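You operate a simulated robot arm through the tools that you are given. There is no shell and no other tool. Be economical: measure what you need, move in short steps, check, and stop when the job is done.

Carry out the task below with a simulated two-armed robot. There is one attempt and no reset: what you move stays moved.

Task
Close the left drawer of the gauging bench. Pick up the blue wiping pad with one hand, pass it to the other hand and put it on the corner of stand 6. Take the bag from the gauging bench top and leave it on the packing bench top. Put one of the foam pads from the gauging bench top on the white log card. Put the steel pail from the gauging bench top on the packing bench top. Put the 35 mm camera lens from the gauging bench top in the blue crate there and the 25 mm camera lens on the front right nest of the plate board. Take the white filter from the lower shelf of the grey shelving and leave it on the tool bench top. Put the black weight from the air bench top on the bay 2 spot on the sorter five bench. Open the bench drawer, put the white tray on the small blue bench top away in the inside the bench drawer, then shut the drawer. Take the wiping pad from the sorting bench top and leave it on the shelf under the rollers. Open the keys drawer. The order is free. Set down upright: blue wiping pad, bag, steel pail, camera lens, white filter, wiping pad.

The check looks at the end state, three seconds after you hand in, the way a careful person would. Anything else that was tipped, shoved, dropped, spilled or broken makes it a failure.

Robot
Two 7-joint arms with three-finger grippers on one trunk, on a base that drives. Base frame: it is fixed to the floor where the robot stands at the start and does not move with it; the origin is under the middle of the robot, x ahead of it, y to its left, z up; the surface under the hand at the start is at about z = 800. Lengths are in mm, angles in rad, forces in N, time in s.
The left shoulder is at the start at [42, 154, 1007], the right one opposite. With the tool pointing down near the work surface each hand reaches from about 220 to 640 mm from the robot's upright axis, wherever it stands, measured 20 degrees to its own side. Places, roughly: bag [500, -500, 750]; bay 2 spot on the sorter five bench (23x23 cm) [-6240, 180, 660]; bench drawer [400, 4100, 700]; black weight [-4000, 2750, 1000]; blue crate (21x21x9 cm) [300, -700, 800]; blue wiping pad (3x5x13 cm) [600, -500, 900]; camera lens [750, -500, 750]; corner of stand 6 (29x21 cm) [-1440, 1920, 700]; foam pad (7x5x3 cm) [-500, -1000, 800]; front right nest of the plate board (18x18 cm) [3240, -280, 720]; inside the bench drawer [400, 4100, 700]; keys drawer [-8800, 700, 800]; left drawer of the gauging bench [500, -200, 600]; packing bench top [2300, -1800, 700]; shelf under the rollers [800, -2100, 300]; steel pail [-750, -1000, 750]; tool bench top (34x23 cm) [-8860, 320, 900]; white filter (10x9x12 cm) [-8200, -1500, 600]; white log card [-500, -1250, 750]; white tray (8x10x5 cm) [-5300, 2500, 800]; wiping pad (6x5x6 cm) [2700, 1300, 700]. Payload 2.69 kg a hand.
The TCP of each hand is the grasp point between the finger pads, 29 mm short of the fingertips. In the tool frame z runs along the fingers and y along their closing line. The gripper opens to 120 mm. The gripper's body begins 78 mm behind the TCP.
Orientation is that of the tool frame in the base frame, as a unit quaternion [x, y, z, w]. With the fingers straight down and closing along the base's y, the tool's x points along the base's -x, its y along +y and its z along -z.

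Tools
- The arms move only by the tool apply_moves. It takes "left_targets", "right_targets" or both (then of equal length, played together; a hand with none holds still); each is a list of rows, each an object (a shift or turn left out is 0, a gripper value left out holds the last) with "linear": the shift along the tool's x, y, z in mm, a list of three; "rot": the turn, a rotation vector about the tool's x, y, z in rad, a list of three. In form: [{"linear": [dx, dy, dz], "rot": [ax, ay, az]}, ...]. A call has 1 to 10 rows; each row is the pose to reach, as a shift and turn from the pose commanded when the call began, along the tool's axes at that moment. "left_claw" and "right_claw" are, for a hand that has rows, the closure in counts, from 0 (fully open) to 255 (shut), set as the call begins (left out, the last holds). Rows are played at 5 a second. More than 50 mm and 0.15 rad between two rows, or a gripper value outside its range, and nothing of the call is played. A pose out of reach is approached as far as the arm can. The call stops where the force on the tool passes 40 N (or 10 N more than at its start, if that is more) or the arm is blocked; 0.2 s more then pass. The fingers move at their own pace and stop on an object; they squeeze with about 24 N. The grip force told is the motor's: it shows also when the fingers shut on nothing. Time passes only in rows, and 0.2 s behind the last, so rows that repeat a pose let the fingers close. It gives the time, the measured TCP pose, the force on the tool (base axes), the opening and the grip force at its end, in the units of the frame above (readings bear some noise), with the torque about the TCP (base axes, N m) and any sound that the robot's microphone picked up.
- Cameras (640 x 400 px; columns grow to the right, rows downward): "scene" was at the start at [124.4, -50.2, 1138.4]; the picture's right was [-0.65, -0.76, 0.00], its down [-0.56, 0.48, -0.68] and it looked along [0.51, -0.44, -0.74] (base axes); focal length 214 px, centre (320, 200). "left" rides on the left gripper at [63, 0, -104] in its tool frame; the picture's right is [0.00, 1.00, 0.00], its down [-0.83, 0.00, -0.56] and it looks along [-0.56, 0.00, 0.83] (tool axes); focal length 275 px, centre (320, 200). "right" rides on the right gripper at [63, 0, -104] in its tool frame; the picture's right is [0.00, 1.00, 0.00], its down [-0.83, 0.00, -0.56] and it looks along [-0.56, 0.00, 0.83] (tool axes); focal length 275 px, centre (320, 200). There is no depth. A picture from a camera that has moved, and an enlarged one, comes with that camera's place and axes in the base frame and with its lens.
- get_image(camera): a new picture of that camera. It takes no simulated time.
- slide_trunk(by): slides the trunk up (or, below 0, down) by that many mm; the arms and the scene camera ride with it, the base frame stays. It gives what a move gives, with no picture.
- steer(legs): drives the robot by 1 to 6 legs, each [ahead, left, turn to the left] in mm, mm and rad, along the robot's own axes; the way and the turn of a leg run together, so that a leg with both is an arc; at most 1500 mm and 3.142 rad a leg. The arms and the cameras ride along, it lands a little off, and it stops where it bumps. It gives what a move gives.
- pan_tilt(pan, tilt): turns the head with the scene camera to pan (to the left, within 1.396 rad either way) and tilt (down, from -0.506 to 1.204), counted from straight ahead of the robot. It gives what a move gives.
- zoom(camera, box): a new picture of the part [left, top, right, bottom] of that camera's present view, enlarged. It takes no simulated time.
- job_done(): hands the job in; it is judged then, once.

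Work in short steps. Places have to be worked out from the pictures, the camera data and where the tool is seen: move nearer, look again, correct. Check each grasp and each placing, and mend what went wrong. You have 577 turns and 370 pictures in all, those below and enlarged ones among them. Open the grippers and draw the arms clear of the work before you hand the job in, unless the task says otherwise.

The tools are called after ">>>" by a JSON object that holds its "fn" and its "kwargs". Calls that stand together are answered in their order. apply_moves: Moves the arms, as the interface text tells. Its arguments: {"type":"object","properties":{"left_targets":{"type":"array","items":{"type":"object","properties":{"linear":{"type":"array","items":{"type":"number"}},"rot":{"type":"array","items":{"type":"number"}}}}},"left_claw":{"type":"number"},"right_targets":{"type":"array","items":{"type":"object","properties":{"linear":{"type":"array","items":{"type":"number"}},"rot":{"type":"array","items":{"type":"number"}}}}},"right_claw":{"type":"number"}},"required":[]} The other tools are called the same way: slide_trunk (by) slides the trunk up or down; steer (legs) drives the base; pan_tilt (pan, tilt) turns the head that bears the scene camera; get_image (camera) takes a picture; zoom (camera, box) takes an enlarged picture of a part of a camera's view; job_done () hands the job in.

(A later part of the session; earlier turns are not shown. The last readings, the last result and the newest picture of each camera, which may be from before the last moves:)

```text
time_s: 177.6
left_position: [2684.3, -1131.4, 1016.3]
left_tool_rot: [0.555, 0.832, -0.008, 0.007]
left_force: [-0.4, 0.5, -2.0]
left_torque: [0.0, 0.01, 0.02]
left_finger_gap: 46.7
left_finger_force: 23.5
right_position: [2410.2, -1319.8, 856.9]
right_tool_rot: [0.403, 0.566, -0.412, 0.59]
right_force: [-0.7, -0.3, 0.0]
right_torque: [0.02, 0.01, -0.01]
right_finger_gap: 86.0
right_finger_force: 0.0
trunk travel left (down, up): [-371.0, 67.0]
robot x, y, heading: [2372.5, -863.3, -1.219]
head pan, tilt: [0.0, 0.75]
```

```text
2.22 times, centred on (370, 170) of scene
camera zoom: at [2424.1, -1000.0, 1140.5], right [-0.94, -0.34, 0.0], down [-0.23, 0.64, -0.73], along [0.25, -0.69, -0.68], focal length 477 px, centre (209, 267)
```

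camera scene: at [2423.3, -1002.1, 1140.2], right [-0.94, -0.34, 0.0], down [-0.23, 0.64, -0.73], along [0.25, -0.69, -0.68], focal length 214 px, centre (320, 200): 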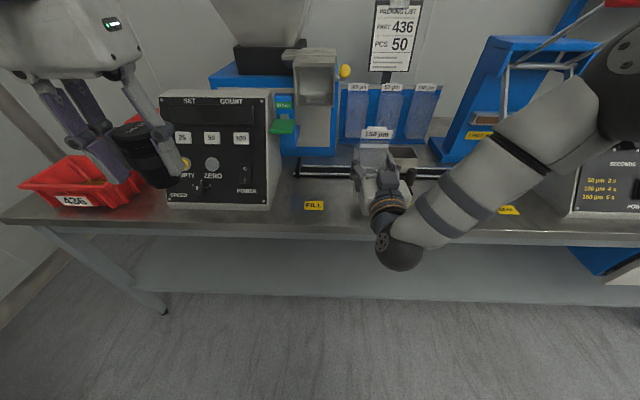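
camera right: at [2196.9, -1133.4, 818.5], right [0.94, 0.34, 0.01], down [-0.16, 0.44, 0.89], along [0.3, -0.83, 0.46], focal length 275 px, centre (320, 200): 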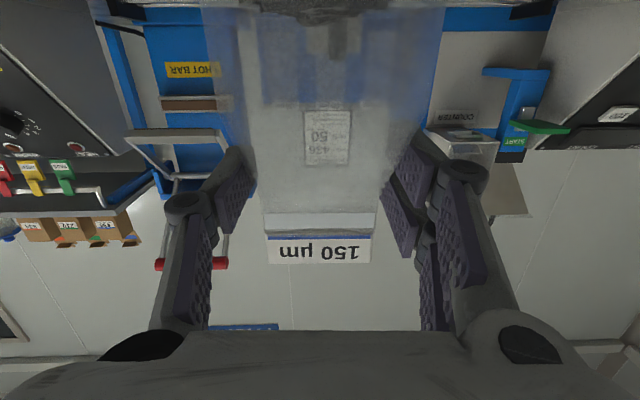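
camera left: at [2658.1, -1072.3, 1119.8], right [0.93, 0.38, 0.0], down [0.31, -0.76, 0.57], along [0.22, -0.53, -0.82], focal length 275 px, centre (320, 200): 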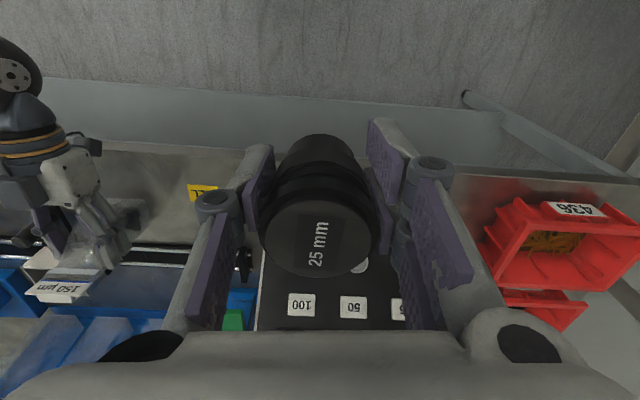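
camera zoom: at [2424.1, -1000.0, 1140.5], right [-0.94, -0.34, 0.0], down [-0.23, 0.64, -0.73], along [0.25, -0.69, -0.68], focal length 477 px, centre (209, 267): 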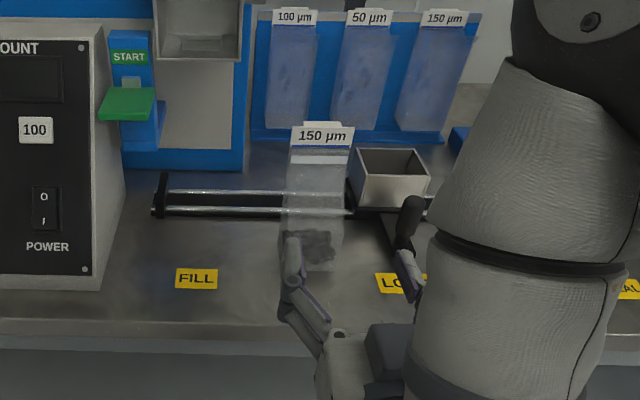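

Bag stands upright. I back away, restore the right hand to pointing down, and look left toward the plate board.

>>> {"fn": "steer", "kwargs": {"legs": [[-200, 0, 0]]}}

>>> {"fn": "apply_moves", "kwargs": {"right_targets": [{"rot": [0, 0.145, 0], "linear": [-6, 0, -6]}, {"rot": [0, 0.29, 0], "linear": [-12, 0, -12]}, {"rot": [0, 0.435, 0], "linear": [-18, 0, -18]}, {"rot": [0, 0.58, 0], "linear": [-24, 0, -24]}, {"rot": [0, 0.725, 0], "linear": [-30, 0, -30]}, {"rot": [0, 0.87, 0], "linear": [-36, 0, -36]}, {"rot": [0, 1.015, 0], "linear": [-42, 0, -42]}, {"rot": [0, 1.16, 0], "linear": [-48, 0, -48]}, {"rot": [0, 1.305, 0], "linear": [-54, 0, -54]}, {"rot": [0, 1.45, 0], "linear": [-60, 0, -60]}], "right_claw": 0}}

>>> {"fn": "apply_moves", "kwargs": {"right_targets": [{"rot": [0, 0.14, 0]}, {"rot": [0, 0.14, 0], "linear": [0, 0, -40]}, {"rot": [0, 0.14, 0], "linear": [0, 0, -80]}]}}

>>> {"fn": "pan_tilt", "kwargs": {"pan": 1.3, "tilt": 0.4}}

>>> {"fn": "get_image", "kwargs": {"camera": "scene"}}

```text
time_s: 179.2
left_position: [2613.7, -946.0, 1015.3]
left_tool_rot: [0.557, 0.83, -0.008, 0.009]
left_force: [-0.9, 0.7, -1.0]
left_torque: [-0.01, -0.02, 0.01]
left_finger_gap: 46.9
left_finger_force: 24.4
right_position: [2339.6, -1133.9, 855.9]
right_tool_rot: [0.404, 0.566, -0.412, 0.589]
right_force: [-0.5, -0.2, 0.2]
right_torque: [0.01, -0.04, 0.01]
right_finger_gap: 86.0
right_finger_force: 0.0
trunk travel left (down, up): [-371.0, 67.0]
robot x, y, heading: [2306.9, -670.6, -1.227]
head pan, tilt: [0.0, 0.75]
```

```text
time_s: 181.4
left_position: [2614.2, -947.8, 1015.3]
left_tool_rot: [0.558, 0.83, -0.006, 0.008]
left_force: [0.4, 0.5, -1.7]
left_torque: [0.04, 0.02, 0.02]
left_finger_gap: 46.8
left_finger_force: 23.7
right_position: [2318.6, -1076.7, 914.2]
right_tool_rot: [0.576, 0.814, -0.039, 0.064]
right_force: [-0.5, 0.0, -0.1]
right_torque: [0.04, -0.02, 0.0]
right_finger_gap: 119.9
right_finger_force: 0.1
right hand out of reach, approached as far as the arm can: row 2, 3, 4, 5
trunk travel left (down, up): [-371.0, 67.0]
robot x, y, heading: [2303.8, -677.6, -1.228]
head pan, tilt: [0.0, 0.75]
```

```text
time_s: 182.2
left_position: [2615.0, -947.7, 1015.7]
left_tool_rot: [0.557, 0.83, -0.006, 0.008]
left_force: [-0.6, -0.2, -1.6]
left_torque: [-0.01, 0.02, -0.03]
left_finger_gap: 46.5
left_finger_force: 23.7
right_position: [2315.0, -1064.0, 993.1]
right_tool_rot: [0.578, 0.816, 0.0, 0.007]
right_force: [-0.4, -0.2, 0.5]
right_torque: [-0.01, 0.0, -0.02]
right_finger_gap: 119.9
right_finger_force: 0.0
trunk travel left (down, up): [-371.0, 67.0]
robot x, y, heading: [2305.5, -674.8, -1.23]
head pan, tilt: [0.0, 0.75]
```

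```text
time_s: 183.7
left_position: [2614.7, -946.3, 1015.7]
left_tool_rot: [0.557, 0.831, -0.007, 0.008]
left_force: [0.1, -0.4, -2.8]
left_torque: [0.0, 0.04, 0.02]
left_finger_gap: 46.3
left_finger_force: 24.0
right_position: [2315.8, -1063.6, 993.3]
right_tool_rot: [0.577, 0.817, 0.0, 0.007]
right_force: [-0.3, 0.7, 0.3]
right_torque: [0.02, -0.01, 0.03]
right_finger_gap: 120.0
right_finger_force: 0.1
trunk travel left (down, up): [-371.0, 67.0]
robot x, y, heading: [2306.8, -673.1, -1.231]
head pan, tilt: [1.3, 0.4]
```

```text
291 pictures are left
camera scene: at [2419.7, -729.3, 1171.4], right [0.07, -1.0, 0.0], down [-0.39, -0.03, -0.92], along [0.92, 0.07, -0.39], focal length 214 px, centre (320, 200)
```

scene: 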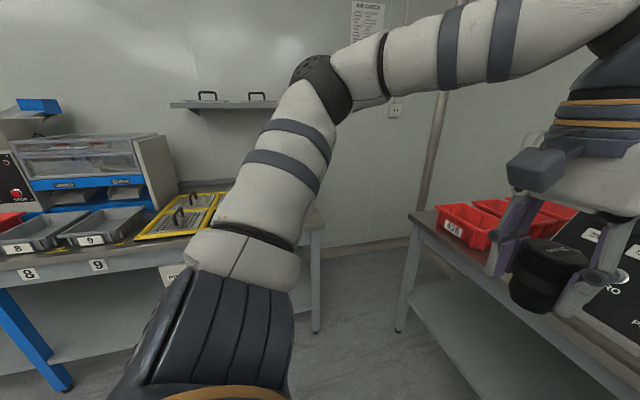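

The plate board (yellow frame) is on the next bench at left. I back off and turn to face it.

>>> {"fn": "steer", "kwargs": {"legs": [[-330, 0, 0], [0, 0, 1.23]]}}

>>> {"fn": "pan_tilt", "kwargs": {"pan": 0, "tilt": 0.5}}

>>> {"fn": "get_image", "kwargs": {"camera": "scene"}}

```text
time_s: 188.9
left_position: [2554.7, -165.9, 1015.0]
left_tool_rot: [-0.021, 1.0, -0.001, 0.01]
left_force: [0.2, -0.5, -2.8]
left_torque: [-0.02, 0.04, -0.03]
left_finger_gap: 46.6
left_finger_force: 24.1
right_position: [2562.3, -485.8, 994.5]
right_tool_rot: [0.004, 1.0, 0.004, 0.006]
right_force: [0.2, 0.1, -0.4]
right_torque: [0.02, 0.0, -0.01]
right_finger_gap: 120.1
right_finger_force: 0.0
trunk travel left (down, up): [-371.0, 67.0]
robot x, y, heading: [2194.2, -368.5, -0.007]
head pan, tilt: [1.3, 0.4]
```

```text
time_s: 190.3
left_position: [2554.8, -166.2, 1015.6]
left_tool_rot: [-0.021, 1.0, -0.001, 0.01]
left_force: [-0.8, 0.1, -3.1]
left_torque: [0.04, 0.03, -0.02]
left_finger_gap: 46.7
left_finger_force: 24.0
right_position: [2560.7, -486.4, 993.0]
right_tool_rot: [0.005, 1.0, 0.005, 0.006]
right_force: [0.3, -0.2, 0.0]
right_torque: [0.03, 0.0, -0.01]
right_finger_gap: 120.0
right_finger_force: 0.0
trunk travel left (down, up): [-371.0, 67.0]
robot x, y, heading: [2194.6, -362.4, -0.003]
head pan, tilt: [0.0, 0.499]
```

```text
290 pictures are left
camera scene: at [2349.9, -363.8, 1162.3], right [0.0, -1.0, 0.0], down [-0.48, 0.0, -0.88], along [0.88, 0.0, -0.48], focal length 214 px, centre (320, 200)
```

scene: 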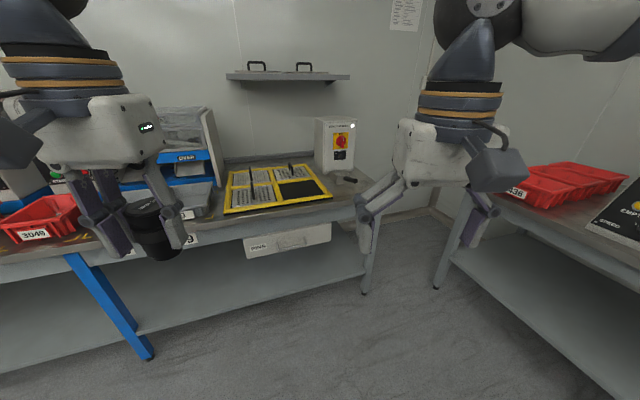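

>>> {"fn": "zoom", "kwargs": {"camera": "scene", "box": [200, 140, 360, 240]}}

```text
4.00 times, centred on (280, 190) of scene
camera zoom: at [2349.9, -363.8, 1162.3], right [0.0, -1.0, 0.0], down [-0.48, 0.0, -0.88], along [0.88, 0.0, -0.48], focal length 858 px, centre (480, 240)
```

zoom: 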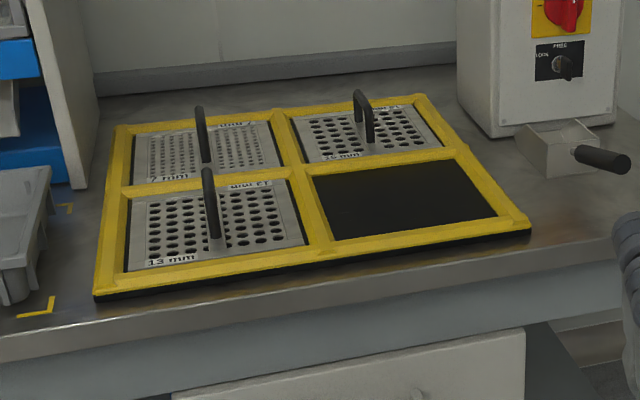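

The empty front-right nest is at ≈[3236,-273]. I drive up and bring the left hand over it.

>>> {"fn": "steer", "kwargs": {"legs": [[560, -20, 0]]}}

>>> {"fn": "apply_moves", "kwargs": {"left_targets": [{"linear": [-30, -20, 0]}, {"linear": [-60, -40, 15]}, {"linear": [-90, -62, 30]}, {"linear": [-118, -83, 50]}]}}

>>> {"fn": "get_image", "kwargs": {"camera": "left"}}

>>> {"fn": "get_image", "kwargs": {"camera": "scene"}}

```text
time_s: 193.5
left_position: [3109.6, -192.9, 1016.0]
left_tool_rot: [-0.017, 1.0, -0.001, 0.011]
left_force: [0.2, 0.1, -1.3]
left_torque: [0.03, 0.07, -0.01]
left_finger_gap: 46.5
left_finger_force: 24.0
right_position: [3115.1, -512.1, 994.8]
right_tool_rot: [0.006, 1.0, 0.005, 0.006]
right_force: [0.7, 0.1, -0.5]
right_torque: [0.01, 0.02, -0.02]
right_finger_gap: 120.0
right_finger_force: 0.1
trunk travel left (down, up): [-371.0, 67.0]
robot x, y, heading: [2748.1, -387.9, -0.01]
head pan, tilt: [0.0, 0.499]
```

```text
time_s: 194.5
left_position: [3231.4, -272.7, 966.5]
left_tool_rot: [-0.019, 1.0, -0.001, 0.01]
left_force: [0.1, 0.3, -2.2]
left_torque: [0.0, 0.06, 0.02]
left_finger_gap: 46.7
left_finger_force: 23.5
right_position: [3116.2, -513.2, 993.8]
right_tool_rot: [0.007, 1.0, 0.005, 0.006]
right_force: [0.2, 0.0, -1.0]
right_torque: [-0.01, -0.01, -0.01]
right_finger_gap: 119.9
right_finger_force: 0.0
trunk travel left (down, up): [-371.0, 67.0]
robot x, y, heading: [2743.1, -388.2, -0.01]
head pan, tilt: [0.0, 0.499]
```

```text
288 pictures are left
camera left: at [3165.8, -274.6, 1070.3], right [-0.03, 1.0, 0.0], down [0.82, 0.03, 0.57], along [0.57, 0.02, -0.82], focal length 275 px, centre (320, 200)
```

left: 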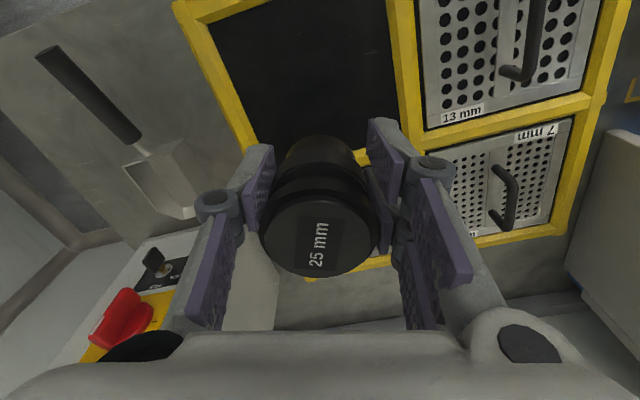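

```text
287 pictures are left
camera scene: at [2904.5, -389.0, 1162.1], right [-0.01, -1.0, 0.0], down [-0.48, 0.01, -0.88], along [0.88, -0.01, -0.48], focal length 214 px, centre (320, 200)
```

scene: 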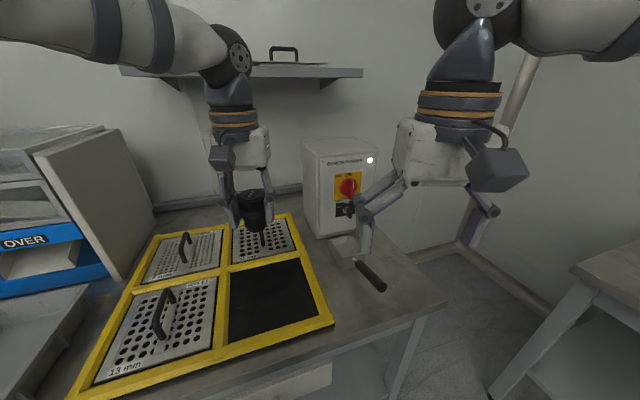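

The point below the lens falls at the nest's centre. I lower the left hand.

>>> {"fn": "apply_moves", "kwargs": {"left_targets": [{"linear": [0, 0, 45]}, {"linear": [0, 0, 90]}, {"linear": [0, 0, 130]}, {"linear": [0, 0, 160]}]}}

>>> {"fn": "get_image", "kwargs": {"camera": "left"}}

```text
time_s: 195.5
left_position: [3235.2, -268.8, 808.5]
left_tool_rot: [-0.018, 1.0, -0.001, 0.01]
left_force: [0.0, 0.2, -2.7]
left_torque: [0.02, 0.02, 0.02]
left_finger_gap: 46.4
left_finger_force: 23.9
right_position: [3115.5, -512.5, 993.2]
right_tool_rot: [0.007, 1.0, 0.003, 0.007]
right_force: [0.2, -0.7, 0.1]
right_torque: [0.04, 0.0, 0.0]
right_finger_gap: 120.1
right_finger_force: 0.0
trunk travel left (down, up): [-371.0, 67.0]
robot x, y, heading: [2745.1, -388.1, -0.01]
head pan, tilt: [0.0, 0.499]
```

```text
286 pictures are left
camera left: at [3169.6, -270.3, 911.5], right [-0.03, 1.0, 0.0], down [0.82, 0.03, 0.57], along [0.57, 0.02, -0.82], focal length 275 px, centre (320, 200)
```

left: 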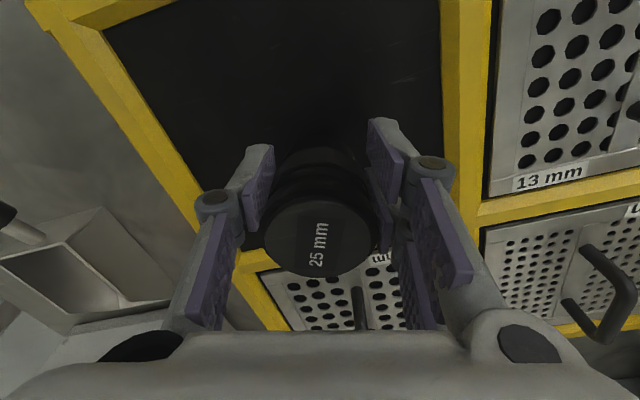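

>>> {"fn": "apply_moves", "kwargs": {"left_targets": [{"linear": [0, 0, 7]}, {"linear": [0, 0, 14]}, {"linear": [0, 0, 20]}, {"linear": [0, 0, 25]}]}}

>>> {"fn": "apply_moves", "kwargs": {"left_targets": [{"linear": [0, 0, 4]}, {"linear": [0, 0, 8]}, {"linear": [0, 0, 12]}]}}

```text
time_s: 196.5
left_position: [3234.2, -270.2, 782.2]
left_tool_rot: [-0.018, 1.0, -0.001, 0.01]
left_force: [0.1, 0.2, -1.4]
left_torque: [0.02, 0.05, 0.0]
left_finger_gap: 46.4
left_finger_force: 24.0
right_position: [3114.8, -512.5, 992.9]
right_tool_rot: [0.008, 1.0, 0.004, 0.005]
right_force: [-0.4, -0.8, 0.3]
right_torque: [-0.05, -0.01, 0.03]
right_finger_gap: 119.8
right_finger_force: 0.0
trunk travel left (down, up): [-371.0, 67.0]
robot x, y, heading: [2744.5, -389.2, -0.01]
head pan, tilt: [0.0, 0.499]
```

```text
time_s: 197.3
left_position: [3235.6, -271.0, 773.8]
left_tool_rot: [-0.019, 1.0, 0.0, 0.014]
left_force: [-0.9, 0.0, 20.4]
left_torque: [0.03, -0.18, 0.01]
left_finger_gap: 46.7
left_finger_force: 24.2
right_position: [3114.3, -513.5, 993.4]
right_tool_rot: [0.007, 1.0, 0.005, 0.007]
right_force: [0.8, 0.2, -0.1]
right_torque: [0.0, 0.01, -0.02]
right_finger_gap: 119.9
right_finger_force: 0.1
trunk travel left (down, up): [-371.0, 67.0]
robot x, y, heading: [2747.3, -386.7, -0.009]
head pan, tilt: [0.0, 0.499]
```

Contact (20 N). I relieve 4 mm, open partly, and rise.

>>> {"fn": "apply_moves", "kwargs": {"left_targets": [{"linear": [0, 0, -5]}]}}

>>> {"fn": "apply_moves", "kwargs": {"left_targets": [{}, {}, {}], "left_claw": 80}}

>>> {"fn": "apply_moves", "kwargs": {"left_targets": [{"linear": [0, 0, -45]}, {"linear": [0, 0, -90]}, {"linear": [0, 0, -135]}, {"linear": [0, 0, -180]}, {"linear": [0, 0, -220]}]}}

>>> {"fn": "get_image", "kwargs": {"camera": "left"}}

```text
time_s: 197.7
left_position: [3232.5, -269.7, 773.0]
left_tool_rot: [-0.018, 1.0, -0.001, 0.007]
left_force: [-0.1, 0.4, -2.6]
left_torque: [0.01, 0.01, -0.03]
left_finger_gap: 46.4
left_finger_force: 23.7
right_position: [3115.5, -514.1, 991.8]
right_tool_rot: [0.007, 1.0, 0.004, 0.005]
right_force: [0.3, 0.2, 0.0]
right_torque: [0.01, -0.02, 0.01]
right_finger_gap: 120.0
right_finger_force: 0.0
trunk travel left (down, up): [-371.0, 67.0]
robot x, y, heading: [2750.4, -389.0, -0.009]
head pan, tilt: [0.0, 0.499]
```

```text
time_s: 198.5
left_position: [3234.3, -269.8, 776.0]
left_tool_rot: [-0.019, 1.0, -0.001, 0.01]
left_force: [-0.6, 0.1, 0.0]
left_torque: [0.01, 0.0, 0.01]
left_finger_gap: 82.2
left_finger_force: 0.0
right_position: [3115.2, -512.9, 992.5]
right_tool_rot: [0.007, 1.0, 0.004, 0.007]
right_force: [-0.3, 0.0, 0.1]
right_torque: [0.01, 0.02, 0.03]
right_finger_gap: 120.0
right_finger_force: 0.0
trunk travel left (down, up): [-371.0, 67.0]
robot x, y, heading: [2746.7, -389.9, -0.012]
head pan, tilt: [0.0, 0.499]
```

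```text
time_s: 199.7
left_position: [3230.9, -273.0, 997.5]
left_tool_rot: [-0.018, 1.0, -0.001, 0.011]
left_force: [-0.3, -0.4, 0.2]
left_torque: [0.02, 0.02, 0.03]
left_finger_gap: 82.4
left_finger_force: 0.1
right_position: [3115.0, -511.9, 993.1]
right_tool_rot: [0.007, 1.0, 0.005, 0.007]
right_force: [-0.3, 0.8, 0.2]
right_torque: [0.01, -0.01, -0.02]
right_finger_gap: 119.8
right_finger_force: 0.1
trunk travel left (down, up): [-371.0, 67.0]
robot x, y, heading: [2743.4, -390.7, -0.012]
head pan, tilt: [0.0, 0.499]
```

```text
285 pictures are left
camera left: at [3164.9, -275.7, 1101.0], right [-0.03, 1.0, 0.0], down [0.82, 0.03, 0.57], along [0.57, 0.02, -0.82], focal length 275 px, centre (320, 200)
```

left: 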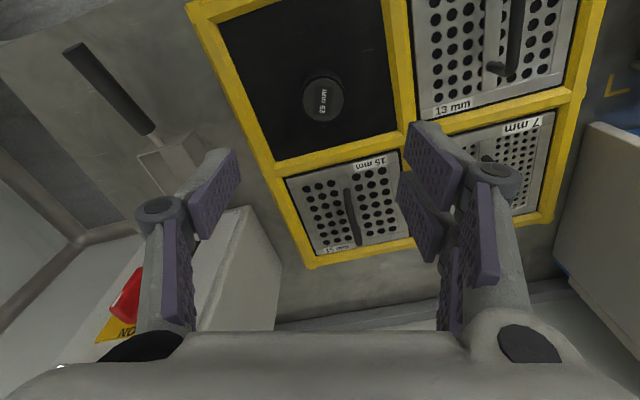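

25 mm lens sits upright in the nest. Next the wiping pad on the sorting bench (≈[2700,1300]); I back off and look left.

>>> {"fn": "steer", "kwargs": {"legs": [[-450, 0, 0], [0, 800, 0]]}}

>>> {"fn": "pan_tilt", "kwargs": {"pan": 0.3, "tilt": 0.5}}

>>> {"fn": "get_image", "kwargs": {"camera": "scene"}}

```text
time_s: 208.6
left_position: [2780.4, 536.2, 996.6]
left_tool_rot: [-0.025, 1.0, -0.001, 0.011]
left_force: [-0.1, -0.3, -0.5]
left_torque: [0.0, 0.03, -0.03]
left_finger_gap: 82.3
left_finger_force: 0.0
right_position: [2667.6, 293.9, 992.6]
right_tool_rot: [0.003, 1.0, 0.004, 0.007]
right_force: [-0.6, 0.9, 0.0]
right_torque: [-0.03, -0.02, -0.01]
right_finger_gap: 119.9
right_finger_force: 0.0
trunk travel left (down, up): [-371.0, 67.0]
robot x, y, heading: [2298.3, 415.1, 0.004]
head pan, tilt: [0.0, 0.499]
```

```text
time_s: 209.4
left_position: [2779.9, 534.7, 995.5]
left_tool_rot: [-0.025, 1.0, -0.001, 0.011]
left_force: [0.3, 0.5, 0.2]
left_torque: [0.02, -0.01, 0.0]
left_finger_gap: 82.2
left_finger_force: 0.0
right_position: [2667.9, 294.3, 994.1]
right_tool_rot: [0.001, 1.0, 0.005, 0.007]
right_force: [-0.3, -0.5, -0.6]
right_torque: [-0.01, 0.0, 0.01]
right_finger_gap: 120.0
right_finger_force: 0.1
trunk travel left (down, up): [-371.0, 67.0]
robot x, y, heading: [2298.9, 415.5, -0.002]
head pan, tilt: [0.3, 0.499]
```

```text
284 pictures are left
camera scene: at [2450.9, 442.9, 1162.3], right [0.3, -0.95, 0.0], down [-0.46, -0.14, -0.88], along [0.84, 0.26, -0.48], focal length 214 px, centre (320, 200)
```

scene: 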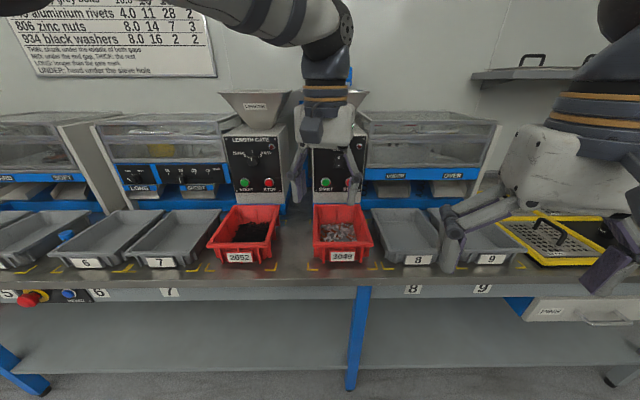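

The wiping pad is the small blue item at ≈[2716,1345] between trays. I retract the left hand and drive over there facing the bench.

>>> {"fn": "apply_moves", "kwargs": {"left_targets": [{"linear": [40, 20, 0]}, {"linear": [80, 40, 0]}, {"linear": [120, 60, 0]}], "left_claw": 0}}

>>> {"fn": "steer", "kwargs": {"legs": [[-60, 0, 0.27], [0, 940, 0]]}}

>>> {"fn": "pan_tilt", "kwargs": {"pan": 0, "tilt": 0.6}}

>>> {"fn": "get_image", "kwargs": {"camera": "scene"}}

```text
time_s: 210.2
left_position: [2658.0, 592.8, 994.1]
left_tool_rot: [-0.025, 1.0, -0.001, 0.012]
left_force: [-0.2, 0.4, -0.4]
left_torque: [-0.03, 0.0, -0.01]
left_finger_gap: 120.1
left_finger_force: 0.0
right_position: [2665.6, 295.2, 993.6]
right_tool_rot: [0.0, 1.0, 0.004, 0.007]
right_force: [-1.1, 0.0, 0.5]
right_torque: [-0.01, -0.03, -0.03]
right_finger_gap: 119.9
right_finger_force: 0.0
trunk travel left (down, up): [-371.0, 67.0]
robot x, y, heading: [2297.7, 415.3, 0.001]
head pan, tilt: [0.3, 0.499]
```

```text
time_s: 218.7
left_position: [2280.9, 1588.9, 994.9]
left_tool_rot: [-0.159, 0.987, 0.002, 0.01]
left_force: [0.5, -0.5, -0.4]
left_torque: [-0.07, -0.03, 0.04]
left_finger_gap: 119.9
left_finger_force: 0.1
right_position: [2370.3, 1304.3, 994.4]
right_tool_rot: [-0.134, 0.991, 0.005, 0.007]
right_force: [0.7, -0.3, -1.1]
right_torque: [-0.05, -0.02, 0.01]
right_finger_gap: 119.9
right_finger_force: 0.1
trunk travel left (down, up): [-371.0, 67.0]
robot x, y, heading: [1983.5, 1317.8, 0.272]
head pan, tilt: [0.3, 0.499]
```

```text
time_s: 219.5
left_position: [2282.3, 1588.8, 994.9]
left_tool_rot: [-0.16, 0.987, 0.001, 0.01]
left_force: [0.6, -0.1, 0.3]
left_torque: [0.01, -0.02, -0.02]
left_finger_gap: 120.0
left_finger_force: 0.1
right_position: [2371.8, 1305.9, 993.9]
right_tool_rot: [-0.135, 0.991, 0.005, 0.007]
right_force: [0.3, 0.5, 0.5]
right_torque: [0.02, 0.02, 0.02]
right_finger_gap: 120.2
right_finger_force: 0.0
trunk travel left (down, up): [-371.0, 67.0]
robot x, y, heading: [1982.2, 1317.2, 0.278]
head pan, tilt: [0.0, 0.6]
```

```text
283 pictures are left
camera scene: at [2131.8, 1363.6, 1153.2], right [0.27, -0.96, 0.0], down [-0.54, -0.15, -0.83], along [0.79, 0.22, -0.56], focal length 214 px, centre (320, 200)
```

scene: 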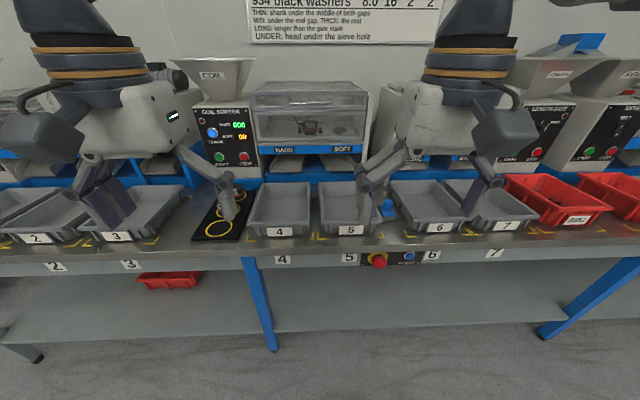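

>>> {"fn": "zoom", "kwargs": {"camera": "scene", "box": [350, 175, 430, 245]}}

>>> {"fn": "get_image", "kwargs": {"camera": "right"}}

```text
5.71 times, centred on (390, 210) of scene
camera zoom: at [2131.8, 1363.6, 1153.2], right [0.27, -0.96, 0.0], down [-0.54, -0.15, -0.83], along [0.79, 0.22, -0.56], focal length 1226 px, centre (-80, 143)
```

zoom: 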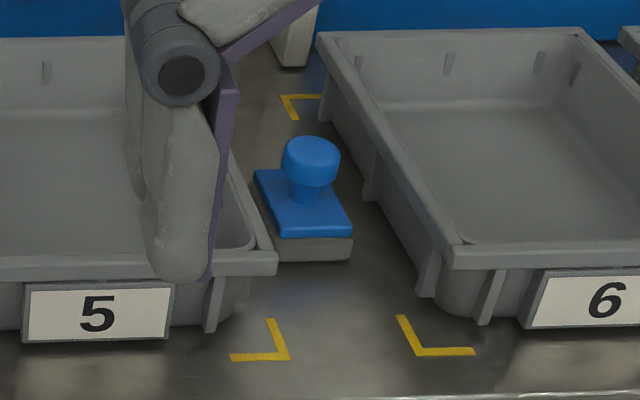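

```text
281 pictures are left
camera right: at [2309.7, 1286.6, 1097.2], right [-0.27, 0.96, 0.01], down [0.79, 0.22, 0.57], along [0.54, 0.16, -0.82], focal length 275 px, centre (320, 200)
```

right: 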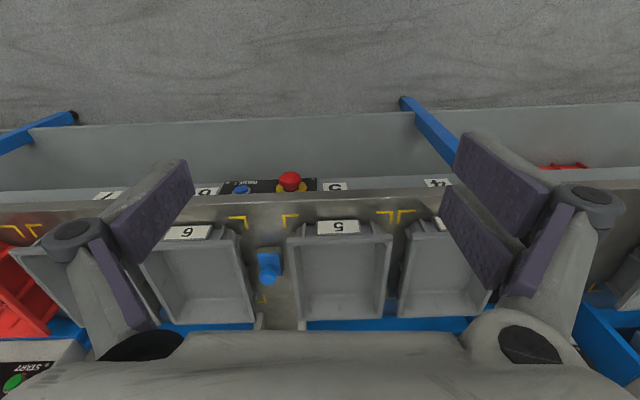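

The pad has a knob on top at ≈[2676,1304,790], in a narrow gap between trays. I drive 230 mm closer and rotate the right hand so it pinches the knob front-to-back.

>>> {"fn": "steer", "kwargs": {"legs": [[230, 0, 0]]}}

>>> {"fn": "apply_moves", "kwargs": {"right_targets": [{"linear": [-6, -8, 0], "rot": [0, 0, 0.145]}, {"linear": [-12, -16, 0], "rot": [0, 0, 0.29]}, {"linear": [-18, -24, 0], "rot": [0, 0, 0.435]}, {"linear": [-24, -32, 0], "rot": [0, 0, 0.58]}, {"linear": [-30, -40, 0], "rot": [0, 0, 0.725]}, {"linear": [-36, -48, 0], "rot": [0, 0, 0.87]}, {"linear": [-42, -56, 0], "rot": [0, 0, 1.015]}, {"linear": [-48, -66, 0], "rot": [0, 0, 1.16]}, {"linear": [-54, -76, 0], "rot": [0, 0, 1.305]}, {"linear": [-62, -85, 0], "rot": [0, 0, 1.45]}]}}

>>> {"fn": "apply_moves", "kwargs": {"right_targets": [{"rot": [0, 0, 0.12]}, {"rot": [0, 0, 0.12], "linear": [0, 0, 45]}, {"rot": [0, 0, 0.12], "linear": [0, 0, 80]}]}}

>>> {"fn": "get_image", "kwargs": {"camera": "right"}}

```text
time_s: 221.3
left_position: [2505.7, 1650.5, 994.3]
left_tool_rot: [-0.158, 0.987, 0.002, 0.011]
left_force: [0.9, 1.2, 0.6]
left_torque: [0.02, 0.06, 0.0]
left_finger_gap: 119.9
left_finger_force: 0.0
right_position: [2594.8, 1365.3, 992.5]
right_tool_rot: [-0.133, 0.991, 0.006, 0.006]
right_force: [0.4, 0.8, -0.1]
right_torque: [-0.01, 0.02, 0.03]
right_finger_gap: 120.1
right_finger_force: 0.0
trunk travel left (down, up): [-371.0, 67.0]
robot x, y, heading: [2206.5, 1382.4, 0.27]
head pan, tilt: [0.0, 0.6]
```

```text
time_s: 223.5
left_position: [2505.6, 1648.9, 993.7]
left_tool_rot: [-0.158, 0.987, 0.0, 0.011]
left_force: [0.3, -0.5, 0.1]
left_torque: [0.02, 0.01, 0.02]
left_finger_gap: 119.5
left_finger_force: 0.0
right_position: [2675.4, 1298.8, 992.7]
right_tool_rot: [0.559, 0.829, 0.008, 0.001]
right_force: [0.1, 0.5, -0.2]
right_torque: [0.03, 0.02, -0.02]
right_finger_gap: 120.0
right_finger_force: 0.1
trunk travel left (down, up): [-371.0, 67.0]
robot x, y, heading: [2202.2, 1383.3, 0.271]
head pan, tilt: [0.0, 0.6]
```

```text
time_s: 224.3
left_position: [2505.2, 1649.1, 993.9]
left_tool_rot: [-0.158, 0.987, 0.0, 0.011]
left_force: [-0.3, -0.2, -0.4]
left_torque: [-0.01, 0.01, 0.0]
left_finger_gap: 120.0
left_finger_force: 0.0
right_position: [2677.5, 1301.5, 914.3]
right_tool_rot: [0.608, 0.794, 0.008, 0.0]
right_force: [-0.3, -0.7, 0.9]
right_torque: [0.02, 0.02, 0.0]
right_finger_gap: 119.8
right_finger_force: 0.1
trunk travel left (down, up): [-371.0, 67.0]
robot x, y, heading: [2202.1, 1381.0, 0.269]
head pan, tilt: [0.0, 0.6]
```

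```text
280 pictures are left
camera right: at [2660.1, 1361.1, 1019.5], right [0.96, 0.27, 0.01], down [0.22, -0.81, 0.55], along [0.16, -0.53, -0.84], focal length 275 px, centre (320, 200)
```

right: 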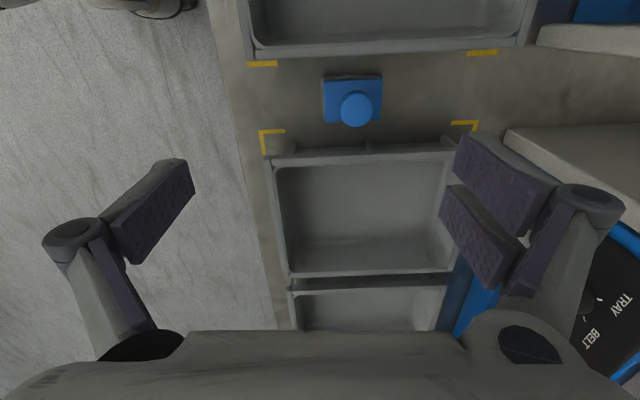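

Knob is 30 mm ahead along the closing line. I shift and descend, partially opened.

>>> {"fn": "apply_moves", "kwargs": {"right_targets": [{"linear": [0, 30, 0]}, {"linear": [0, 30, 40]}, {"linear": [0, 30, 75]}], "right_claw": 80}}

>>> {"fn": "get_image", "kwargs": {"camera": "right"}}

```text
time_s: 225.1
left_position: [2504.8, 1649.6, 995.4]
left_tool_rot: [-0.158, 0.987, 0.001, 0.011]
left_force: [-0.7, 0.6, -0.6]
left_torque: [-0.03, 0.02, 0.0]
left_finger_gap: 120.3
left_finger_force: 0.1
right_position: [2708.1, 1308.8, 839.6]
right_tool_rot: [0.607, 0.795, 0.008, 0.002]
right_force: [-0.9, 0.5, 0.1]
right_torque: [0.03, -0.04, 0.0]
right_finger_gap: 82.0
right_finger_force: 0.1
trunk travel left (down, up): [-371.0, 67.0]
robot x, y, heading: [2207.2, 1380.6, 0.273]
head pan, tilt: [0.0, 0.6]
```

```text
279 pictures are left
camera right: at [2690.6, 1368.3, 945.1], right [0.96, 0.27, 0.01], down [0.22, -0.81, 0.55], along [0.16, -0.52, -0.84], focal length 275 px, centre (320, 200)
```

right: 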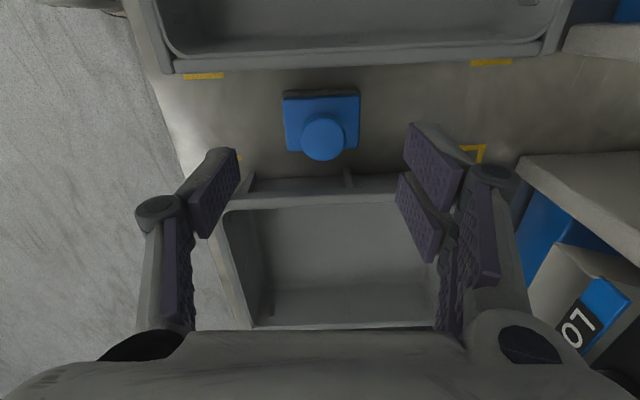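

Aligned (knob top z≈787). I go down 55 and close.

>>> {"fn": "apply_moves", "kwargs": {"right_targets": [{"linear": [3, 2, 30]}, {"linear": [3, 2, 55]}]}}

>>> {"fn": "apply_moves", "kwargs": {"right_targets": [{}, {}, {}], "right_claw": 255}}

>>> {"fn": "apply_moves", "kwargs": {"right_targets": [{"linear": [0, 0, -40]}, {"linear": [0, 0, -80]}, {"linear": [0, 0, -120]}]}}

>>> {"fn": "get_image", "kwargs": {"camera": "right"}}

```text
time_s: 225.7
left_position: [2504.9, 1650.7, 993.5]
left_tool_rot: [-0.158, 0.987, 0.001, 0.012]
left_force: [-0.6, 1.2, 0.4]
left_torque: [-0.02, 0.04, -0.01]
left_finger_gap: 120.0
left_finger_force: 0.1
right_position: [2708.6, 1314.1, 784.6]
right_tool_rot: [0.607, 0.795, 0.009, 0.0]
right_force: [-0.7, 0.2, 0.0]
right_torque: [-0.01, 0.02, 0.01]
right_finger_gap: 82.4
right_finger_force: 0.0
trunk travel left (down, up): [-371.0, 67.0]
robot x, y, heading: [2202.0, 1384.8, 0.271]
head pan, tilt: [0.0, 0.6]
```

```text
time_s: 226.5
left_position: [2504.3, 1650.2, 994.6]
left_tool_rot: [-0.158, 0.987, 0.001, 0.01]
left_force: [0.4, 0.5, 0.5]
left_torque: [0.0, -0.03, -0.02]
left_finger_gap: 120.3
left_finger_force: 0.1
right_position: [2709.1, 1312.5, 785.6]
right_tool_rot: [0.607, 0.795, 0.008, 0.001]
right_force: [1.0, -0.3, -0.3]
right_torque: [0.01, 0.0, -0.03]
right_finger_gap: 28.3
right_finger_force: 23.7
trunk travel left (down, up): [-371.0, 67.0]
robot x, y, heading: [2203.4, 1382.7, 0.27]
head pan, tilt: [0.0, 0.6]
```

```text
time_s: 227.3
left_position: [2504.4, 1650.3, 994.2]
left_tool_rot: [-0.158, 0.987, 0.001, 0.011]
left_force: [0.3, 0.9, 0.4]
left_torque: [-0.01, 0.02, 0.0]
left_finger_gap: 120.1
left_finger_force: 0.1
right_position: [2707.8, 1311.4, 905.8]
right_tool_rot: [0.607, 0.795, 0.008, 0.0]
right_force: [-0.2, 0.3, -1.5]
right_torque: [0.0, 0.01, -0.01]
right_finger_gap: 28.5
right_finger_force: 24.3
trunk travel left (down, up): [-371.0, 67.0]
robot x, y, heading: [2206.7, 1380.7, 0.269]
head pan, tilt: [0.0, 0.6]
```

```text
278 pictures are left
camera right: at [2689.7, 1372.2, 1010.9], right [0.96, 0.27, 0.01], down [0.22, -0.81, 0.55], along [0.16, -0.53, -0.84], focal length 275 px, centre (320, 200)
```

right: 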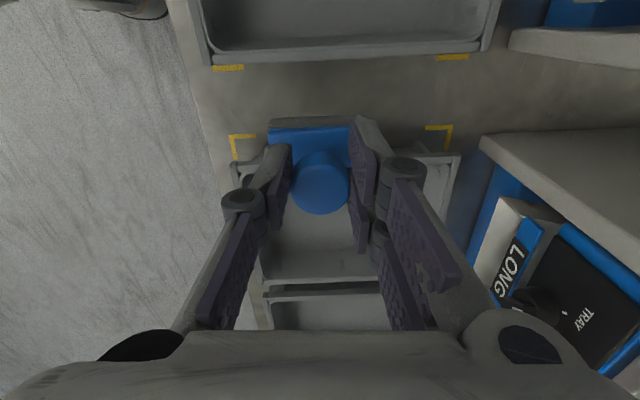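

Wiping pad held. I tuck it in and drive round toward the roller stand behind the gauging bench (≈[800,-2100]).

>>> {"fn": "apply_moves", "kwargs": {"right_targets": [{"linear": [0, -40, -25]}, {"linear": [0, -80, -50]}, {"linear": [0, -120, -75]}]}}

>>> {"fn": "steer", "kwargs": {"legs": [[-300, 0, 0], [0, 0, -1.52], [1040, -350, 0], [1040, -350, 0]]}}

>>> {"fn": "pan_tilt", "kwargs": {"pan": -0.7, "tilt": 0.4}}

>>> {"fn": "get_image", "kwargs": {"camera": "scene"}}

```text
time_s: 228.1
left_position: [2504.6, 1648.9, 995.0]
left_tool_rot: [-0.158, 0.987, 0.001, 0.011]
left_force: [-0.7, -0.4, -0.2]
left_torque: [-0.02, -0.01, -0.03]
left_finger_gap: 119.9
left_finger_force: 0.1
right_position: [2588.8, 1282.7, 978.9]
right_tool_rot: [0.606, 0.795, 0.007, 0.0]
right_force: [-0.1, -0.3, 0.2]
right_torque: [0.01, 0.01, -0.01]
right_finger_gap: 28.6
right_finger_force: 23.9
trunk travel left (down, up): [-371.0, 67.0]
robot x, y, heading: [2201.5, 1385.1, 0.272]
head pan, tilt: [0.0, 0.6]
```

```text
time_s: 244.1
left_position: [2241.1, -1144.7, 995.8]
left_tool_rot: [0.55, 0.835, -0.006, 0.008]
left_force: [-0.9, 0.0, 0.4]
left_torque: [-0.02, 0.0, -0.02]
left_finger_gap: 119.9
left_finger_force: 0.2
right_position: [1880.6, -1260.0, 977.9]
right_tool_rot: [0.984, 0.176, 0.005, 0.006]
right_force: [-0.9, -0.3, -1.0]
right_torque: [-0.01, 0.03, -0.02]
right_finger_gap: 28.1
right_finger_force: 24.0
trunk travel left (down, up): [-371.0, 67.0]
robot x, y, heading: [1946.1, -866.9, -1.212]
head pan, tilt: [0.0, 0.6]
```

```text
time_s: 245.2
left_position: [2239.7, -1142.6, 994.3]
left_tool_rot: [0.551, 0.835, -0.006, 0.008]
left_force: [-0.5, -0.2, 0.4]
left_torque: [0.02, 0.03, 0.02]
left_finger_gap: 120.1
left_finger_force: 0.0
right_position: [1881.6, -1260.0, 978.0]
right_tool_rot: [0.984, 0.176, 0.005, 0.006]
right_force: [-0.4, -0.1, 0.3]
right_torque: [-0.01, -0.04, 0.02]
right_finger_gap: 28.4
right_finger_force: 24.5
trunk travel left (down, up): [-371.0, 67.0]
robot x, y, heading: [1942.7, -873.7, -1.212]
head pan, tilt: [-0.7, 0.4]
```

```text
277 pictures are left
camera scene: at [1941.0, -1016.2, 1171.4], right [-0.94, 0.33, 0.0], down [0.13, 0.37, -0.92], along [-0.31, -0.87, -0.39], focal length 214 px, centre (320, 200)
```

scene: 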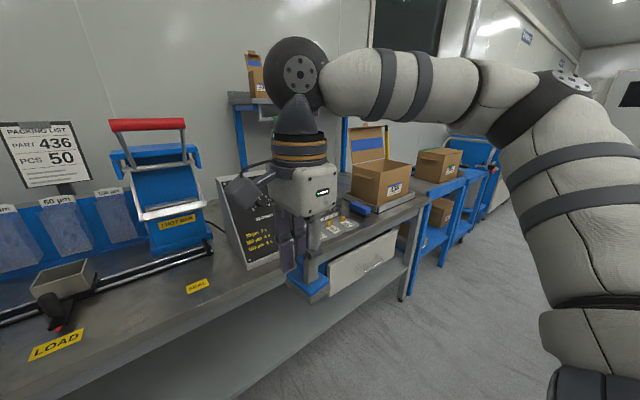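

I strafe right along the aisle to face the roller stand.

>>> {"fn": "steer", "kwargs": {"legs": [[0, 0, -0.036], [0, -700, 0], [0, -700, 0]]}}

>>> {"fn": "pan_tilt", "kwargs": {"pan": 0, "tilt": 0.7}}

>>> {"fn": "get_image", "kwargs": {"camera": "scene"}}

```text
time_s: 256.8
left_position: [909.7, -1601.4, 993.8]
left_tool_rot: [0.56, 0.829, -0.007, 0.007]
left_force: [-0.6, 0.3, 0.3]
left_torque: [-0.01, 0.0, -0.02]
left_finger_gap: 120.3
left_finger_force: 0.1
right_position: [548.1, -1709.7, 978.6]
right_tool_rot: [0.986, 0.165, 0.005, 0.006]
right_force: [0.6, -0.7, -1.0]
right_torque: [-0.01, -0.02, -0.03]
right_finger_gap: 28.3
right_finger_force: 23.7
trunk travel left (down, up): [-371.0, 67.0]
robot x, y, heading: [627.5, -1322.3, -1.235]
head pan, tilt: [-0.7, 0.4]
```

```text
time_s: 257.8
left_position: [910.9, -1601.2, 993.7]
left_tool_rot: [0.559, 0.829, -0.007, 0.009]
left_force: [-0.3, 0.5, -1.3]
left_torque: [-0.02, 0.03, 0.04]
left_finger_gap: 120.0
left_finger_force: 0.1
right_position: [548.7, -1708.1, 978.6]
right_tool_rot: [0.986, 0.165, 0.005, 0.006]
right_force: [0.2, 0.3, -0.4]
right_torque: [0.02, -0.02, 0.0]
right_finger_gap: 28.4
right_finger_force: 24.2
trunk travel left (down, up): [-371.0, 67.0]
robot x, y, heading: [624.0, -1315.9, -1.232]
head pan, tilt: [0.0, 0.7]
```

```text
276 pictures are left
camera scene: at [674.4, -1460.2, 1144.6], right [-0.94, -0.33, 0.0], down [-0.21, 0.61, -0.77], along [0.25, -0.72, -0.64], focal length 214 px, centre (320, 200)
```

scene: 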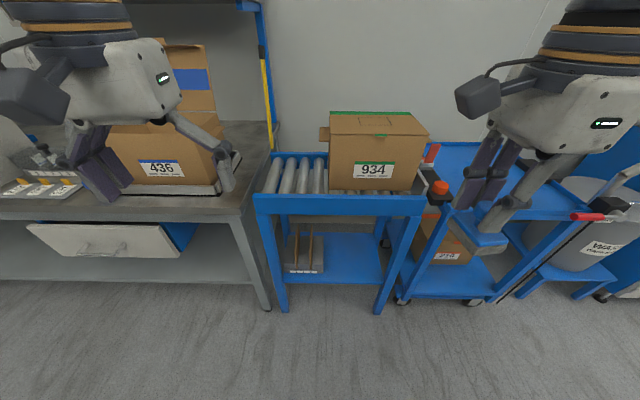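

The shelf under the rollers has free space right of the card rack. I lower the trunk so the arm can reach in under the rollers.

>>> {"fn": "slide_trunk", "kwargs": {"by": -365}}

>>> {"fn": "apply_moves", "kwargs": {"right_targets": [{"linear": [0, 0, 40], "rot": [0.1, 0, 0]}, {"linear": [0, 0, 80], "rot": [0.2, 0, 0]}, {"linear": [0, 0, 120], "rot": [0.3, 0, 0]}, {"linear": [0, 0, 140], "rot": [0.35, 0, 0]}]}}

>>> {"fn": "get_image", "kwargs": {"camera": "scene"}}

```text
time_s: 261.4
left_position: [910.0, -1601.6, 629.3]
left_tool_rot: [0.56, 0.829, -0.006, 0.008]
left_force: [0.3, 0.4, 0.3]
left_torque: [0.02, -0.01, -0.03]
left_finger_gap: 120.0
left_finger_force: 0.1
right_position: [548.5, -1708.9, 613.4]
right_tool_rot: [0.986, 0.166, 0.007, 0.006]
right_force: [0.9, 0.5, -0.2]
right_torque: [-0.01, -0.04, -0.04]
right_finger_gap: 28.0
right_finger_force: 24.2
trunk travel left (down, up): [-6.0, 432.0]
robot x, y, heading: [623.4, -1318.8, -1.231]
head pan, tilt: [0.0, 0.7]
```

```text
time_s: 262.4
left_position: [909.8, -1601.5, 628.8]
left_tool_rot: [0.56, 0.828, -0.007, 0.008]
left_force: [-0.1, -0.1, 0.6]
left_torque: [0.01, 0.01, -0.01]
left_finger_gap: 120.3
left_finger_force: 0.0
right_position: [551.2, -1712.6, 475.3]
right_tool_rot: [0.972, 0.163, -0.022, -0.166]
right_force: [-0.1, 0.3, -0.9]
right_torque: [-0.02, -0.03, 0.01]
right_finger_gap: 28.1
right_finger_force: 24.1
trunk travel left (down, up): [-6.0, 432.0]
robot x, y, heading: [623.3, -1317.1, -1.237]
head pan, tilt: [0.0, 0.7]
```

```text
275 pictures are left
camera scene: at [713.0, -1570.8, 760.3], right [-0.94, -0.33, 0.0], down [-0.21, 0.61, -0.76], along [0.25, -0.72, -0.64], focal length 214 px, centre (320, 200)
```

scene: 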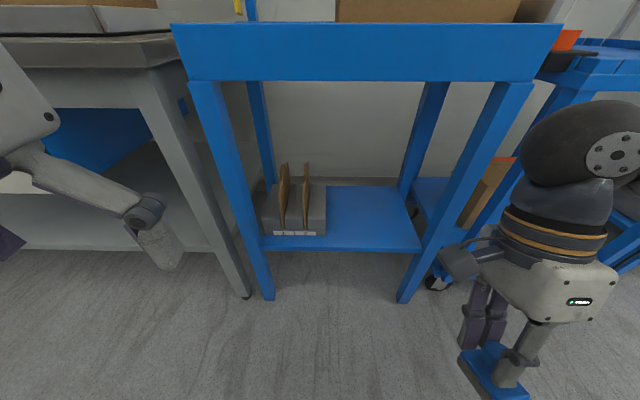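

I had pitched the wrong way; I correct it to lean forward, and drive 200 mm closer and 56 mm left.

>>> {"fn": "apply_moves", "kwargs": {"right_targets": [{"rot": [-0.13, 0, 0]}, {"rot": [-0.26, 0, 0]}, {"rot": [-0.39, 0, 0]}, {"rot": [-0.52, 0, 0]}, {"rot": [-0.65, 0, 0]}]}}

>>> {"fn": "steer", "kwargs": {"legs": [[200, 56, 0]]}}

>>> {"fn": "get_image", "kwargs": {"camera": "scene"}}

>>> {"fn": "get_image", "kwargs": {"camera": "right"}}

```text
time_s: 263.6
left_position: [910.6, -1601.6, 628.5]
left_tool_rot: [0.56, 0.828, -0.007, 0.009]
left_force: [0.1, 0.3, -0.2]
left_torque: [0.01, 0.03, 0.02]
left_finger_gap: 120.2
left_finger_force: 0.0
right_position: [581.0, -1771.5, 495.1]
right_tool_rot: [0.974, 0.162, 0.03, 0.154]
right_force: [0.7, -0.1, -1.4]
right_torque: [-0.04, 0.03, -0.01]
right_finger_gap: 28.2
right_finger_force: 24.0
right hand out of reach, approached as far as the arm can: row 3, 4, 5
trunk travel left (down, up): [-6.0, 432.0]
robot x, y, heading: [623.8, -1321.8, -1.239]
head pan, tilt: [0.0, 0.7]
```

```text
time_s: 265.2
left_position: [1023.0, -1761.7, 628.9]
left_tool_rot: [0.566, 0.824, -0.003, 0.007]
left_force: [0.3, 1.8, 1.0]
left_torque: [-0.24, 0.03, 0.01]
left_finger_gap: 120.1
left_finger_force: 0.0
right_position: [695.8, -1936.7, 495.4]
right_tool_rot: [0.974, 0.163, 0.03, 0.152]
right_force: [-0.5, -0.1, -1.0]
right_torque: [0.03, 0.0, 0.02]
right_finger_gap: 28.1
right_finger_force: 24.3
trunk travel left (down, up): [-6.0, 432.0]
robot x, y, heading: [738.5, -1486.8, -1.238]
head pan, tilt: [0.0, 0.7]
stopped in leg 1: the force on the tool passed its limit at 74 N (the readings are from after the stop); the commanded pose is now the measured one
```

```text
274 pictures are left
camera scene: at [827.9, -1735.9, 760.4], right [-0.94, -0.33, 0.0], down [-0.21, 0.61, -0.77], along [0.25, -0.72, -0.64], focal length 214 px, centre (320, 200)
```

scene: 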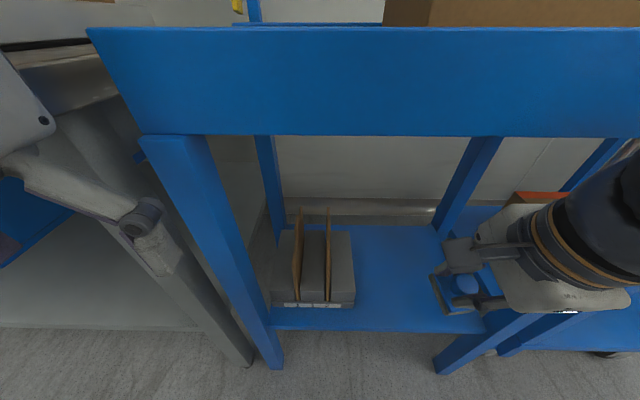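

```text
273 pictures are left
camera right: at [743.7, -1885.4, 595.1], right [0.31, -0.9, 0.31], down [-0.84, -0.11, 0.52], along [-0.44, -0.42, -0.79], focal length 275 px, centre (320, 200)
```

right: 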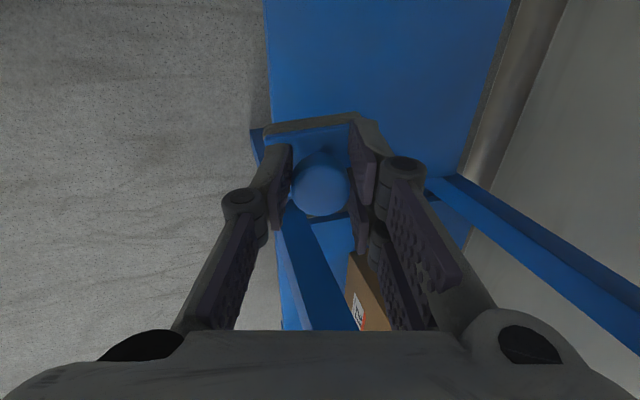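

The left hand touched the packing bench's leg; I pull it back toward me, and shift the right hand 70 mm away from the stand's right leg.

>>> {"fn": "apply_moves", "kwargs": {"left_targets": [{"linear": [35, -10, 0]}, {"linear": [70, -30, 0]}, {"linear": [105, -50, 0]}, {"linear": [130, -60, 0]}], "right_targets": [{"linear": [20, 0, 0]}, {"linear": [40, 0, 0]}, {"linear": [60, 0, 0]}, {"linear": [75, 0, 0]}]}}

>>> {"fn": "get_image", "kwargs": {"camera": "scene"}}

```text
time_s: 266.2
left_position: [928.2, -1667.7, 626.8]
left_tool_rot: [0.562, 0.827, 0.0, 0.011]
left_force: [13.6, -2.2, 1.7]
left_torque: [0.31, 1.9, -0.03]
left_finger_gap: 120.1
left_finger_force: 0.1
right_position: [762.2, -1915.0, 495.6]
right_tool_rot: [0.974, 0.163, 0.029, 0.152]
right_force: [1.2, 0.5, -1.2]
right_torque: [0.03, 0.0, -0.04]
right_finger_gap: 28.0
right_finger_force: 23.8
trunk travel left (down, up): [-6.0, 432.0]
robot x, y, heading: [739.8, -1483.1, -1.232]
head pan, tilt: [0.0, 0.7]
stopped in row 4 (left hand): the force on the tool passed its limit at 140 N (the readings are from after the stop); the commanded pose is now the measured one
```

```text
272 pictures are left
camera scene: at [828.0, -1735.9, 759.9], right [-0.94, -0.33, 0.0], down [-0.22, 0.61, -0.76], along [0.25, -0.72, -0.65], focal length 214 px, centre (320, 200)
```

scene: 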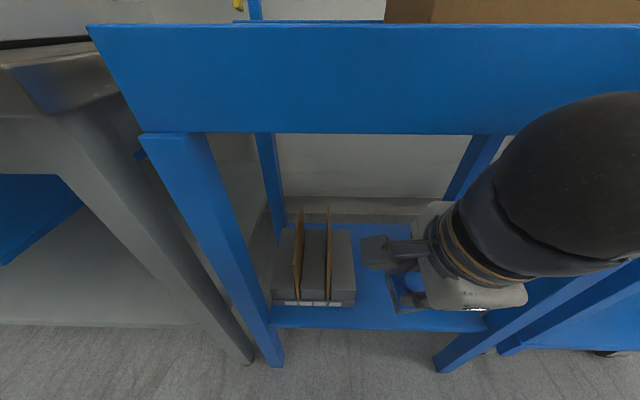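

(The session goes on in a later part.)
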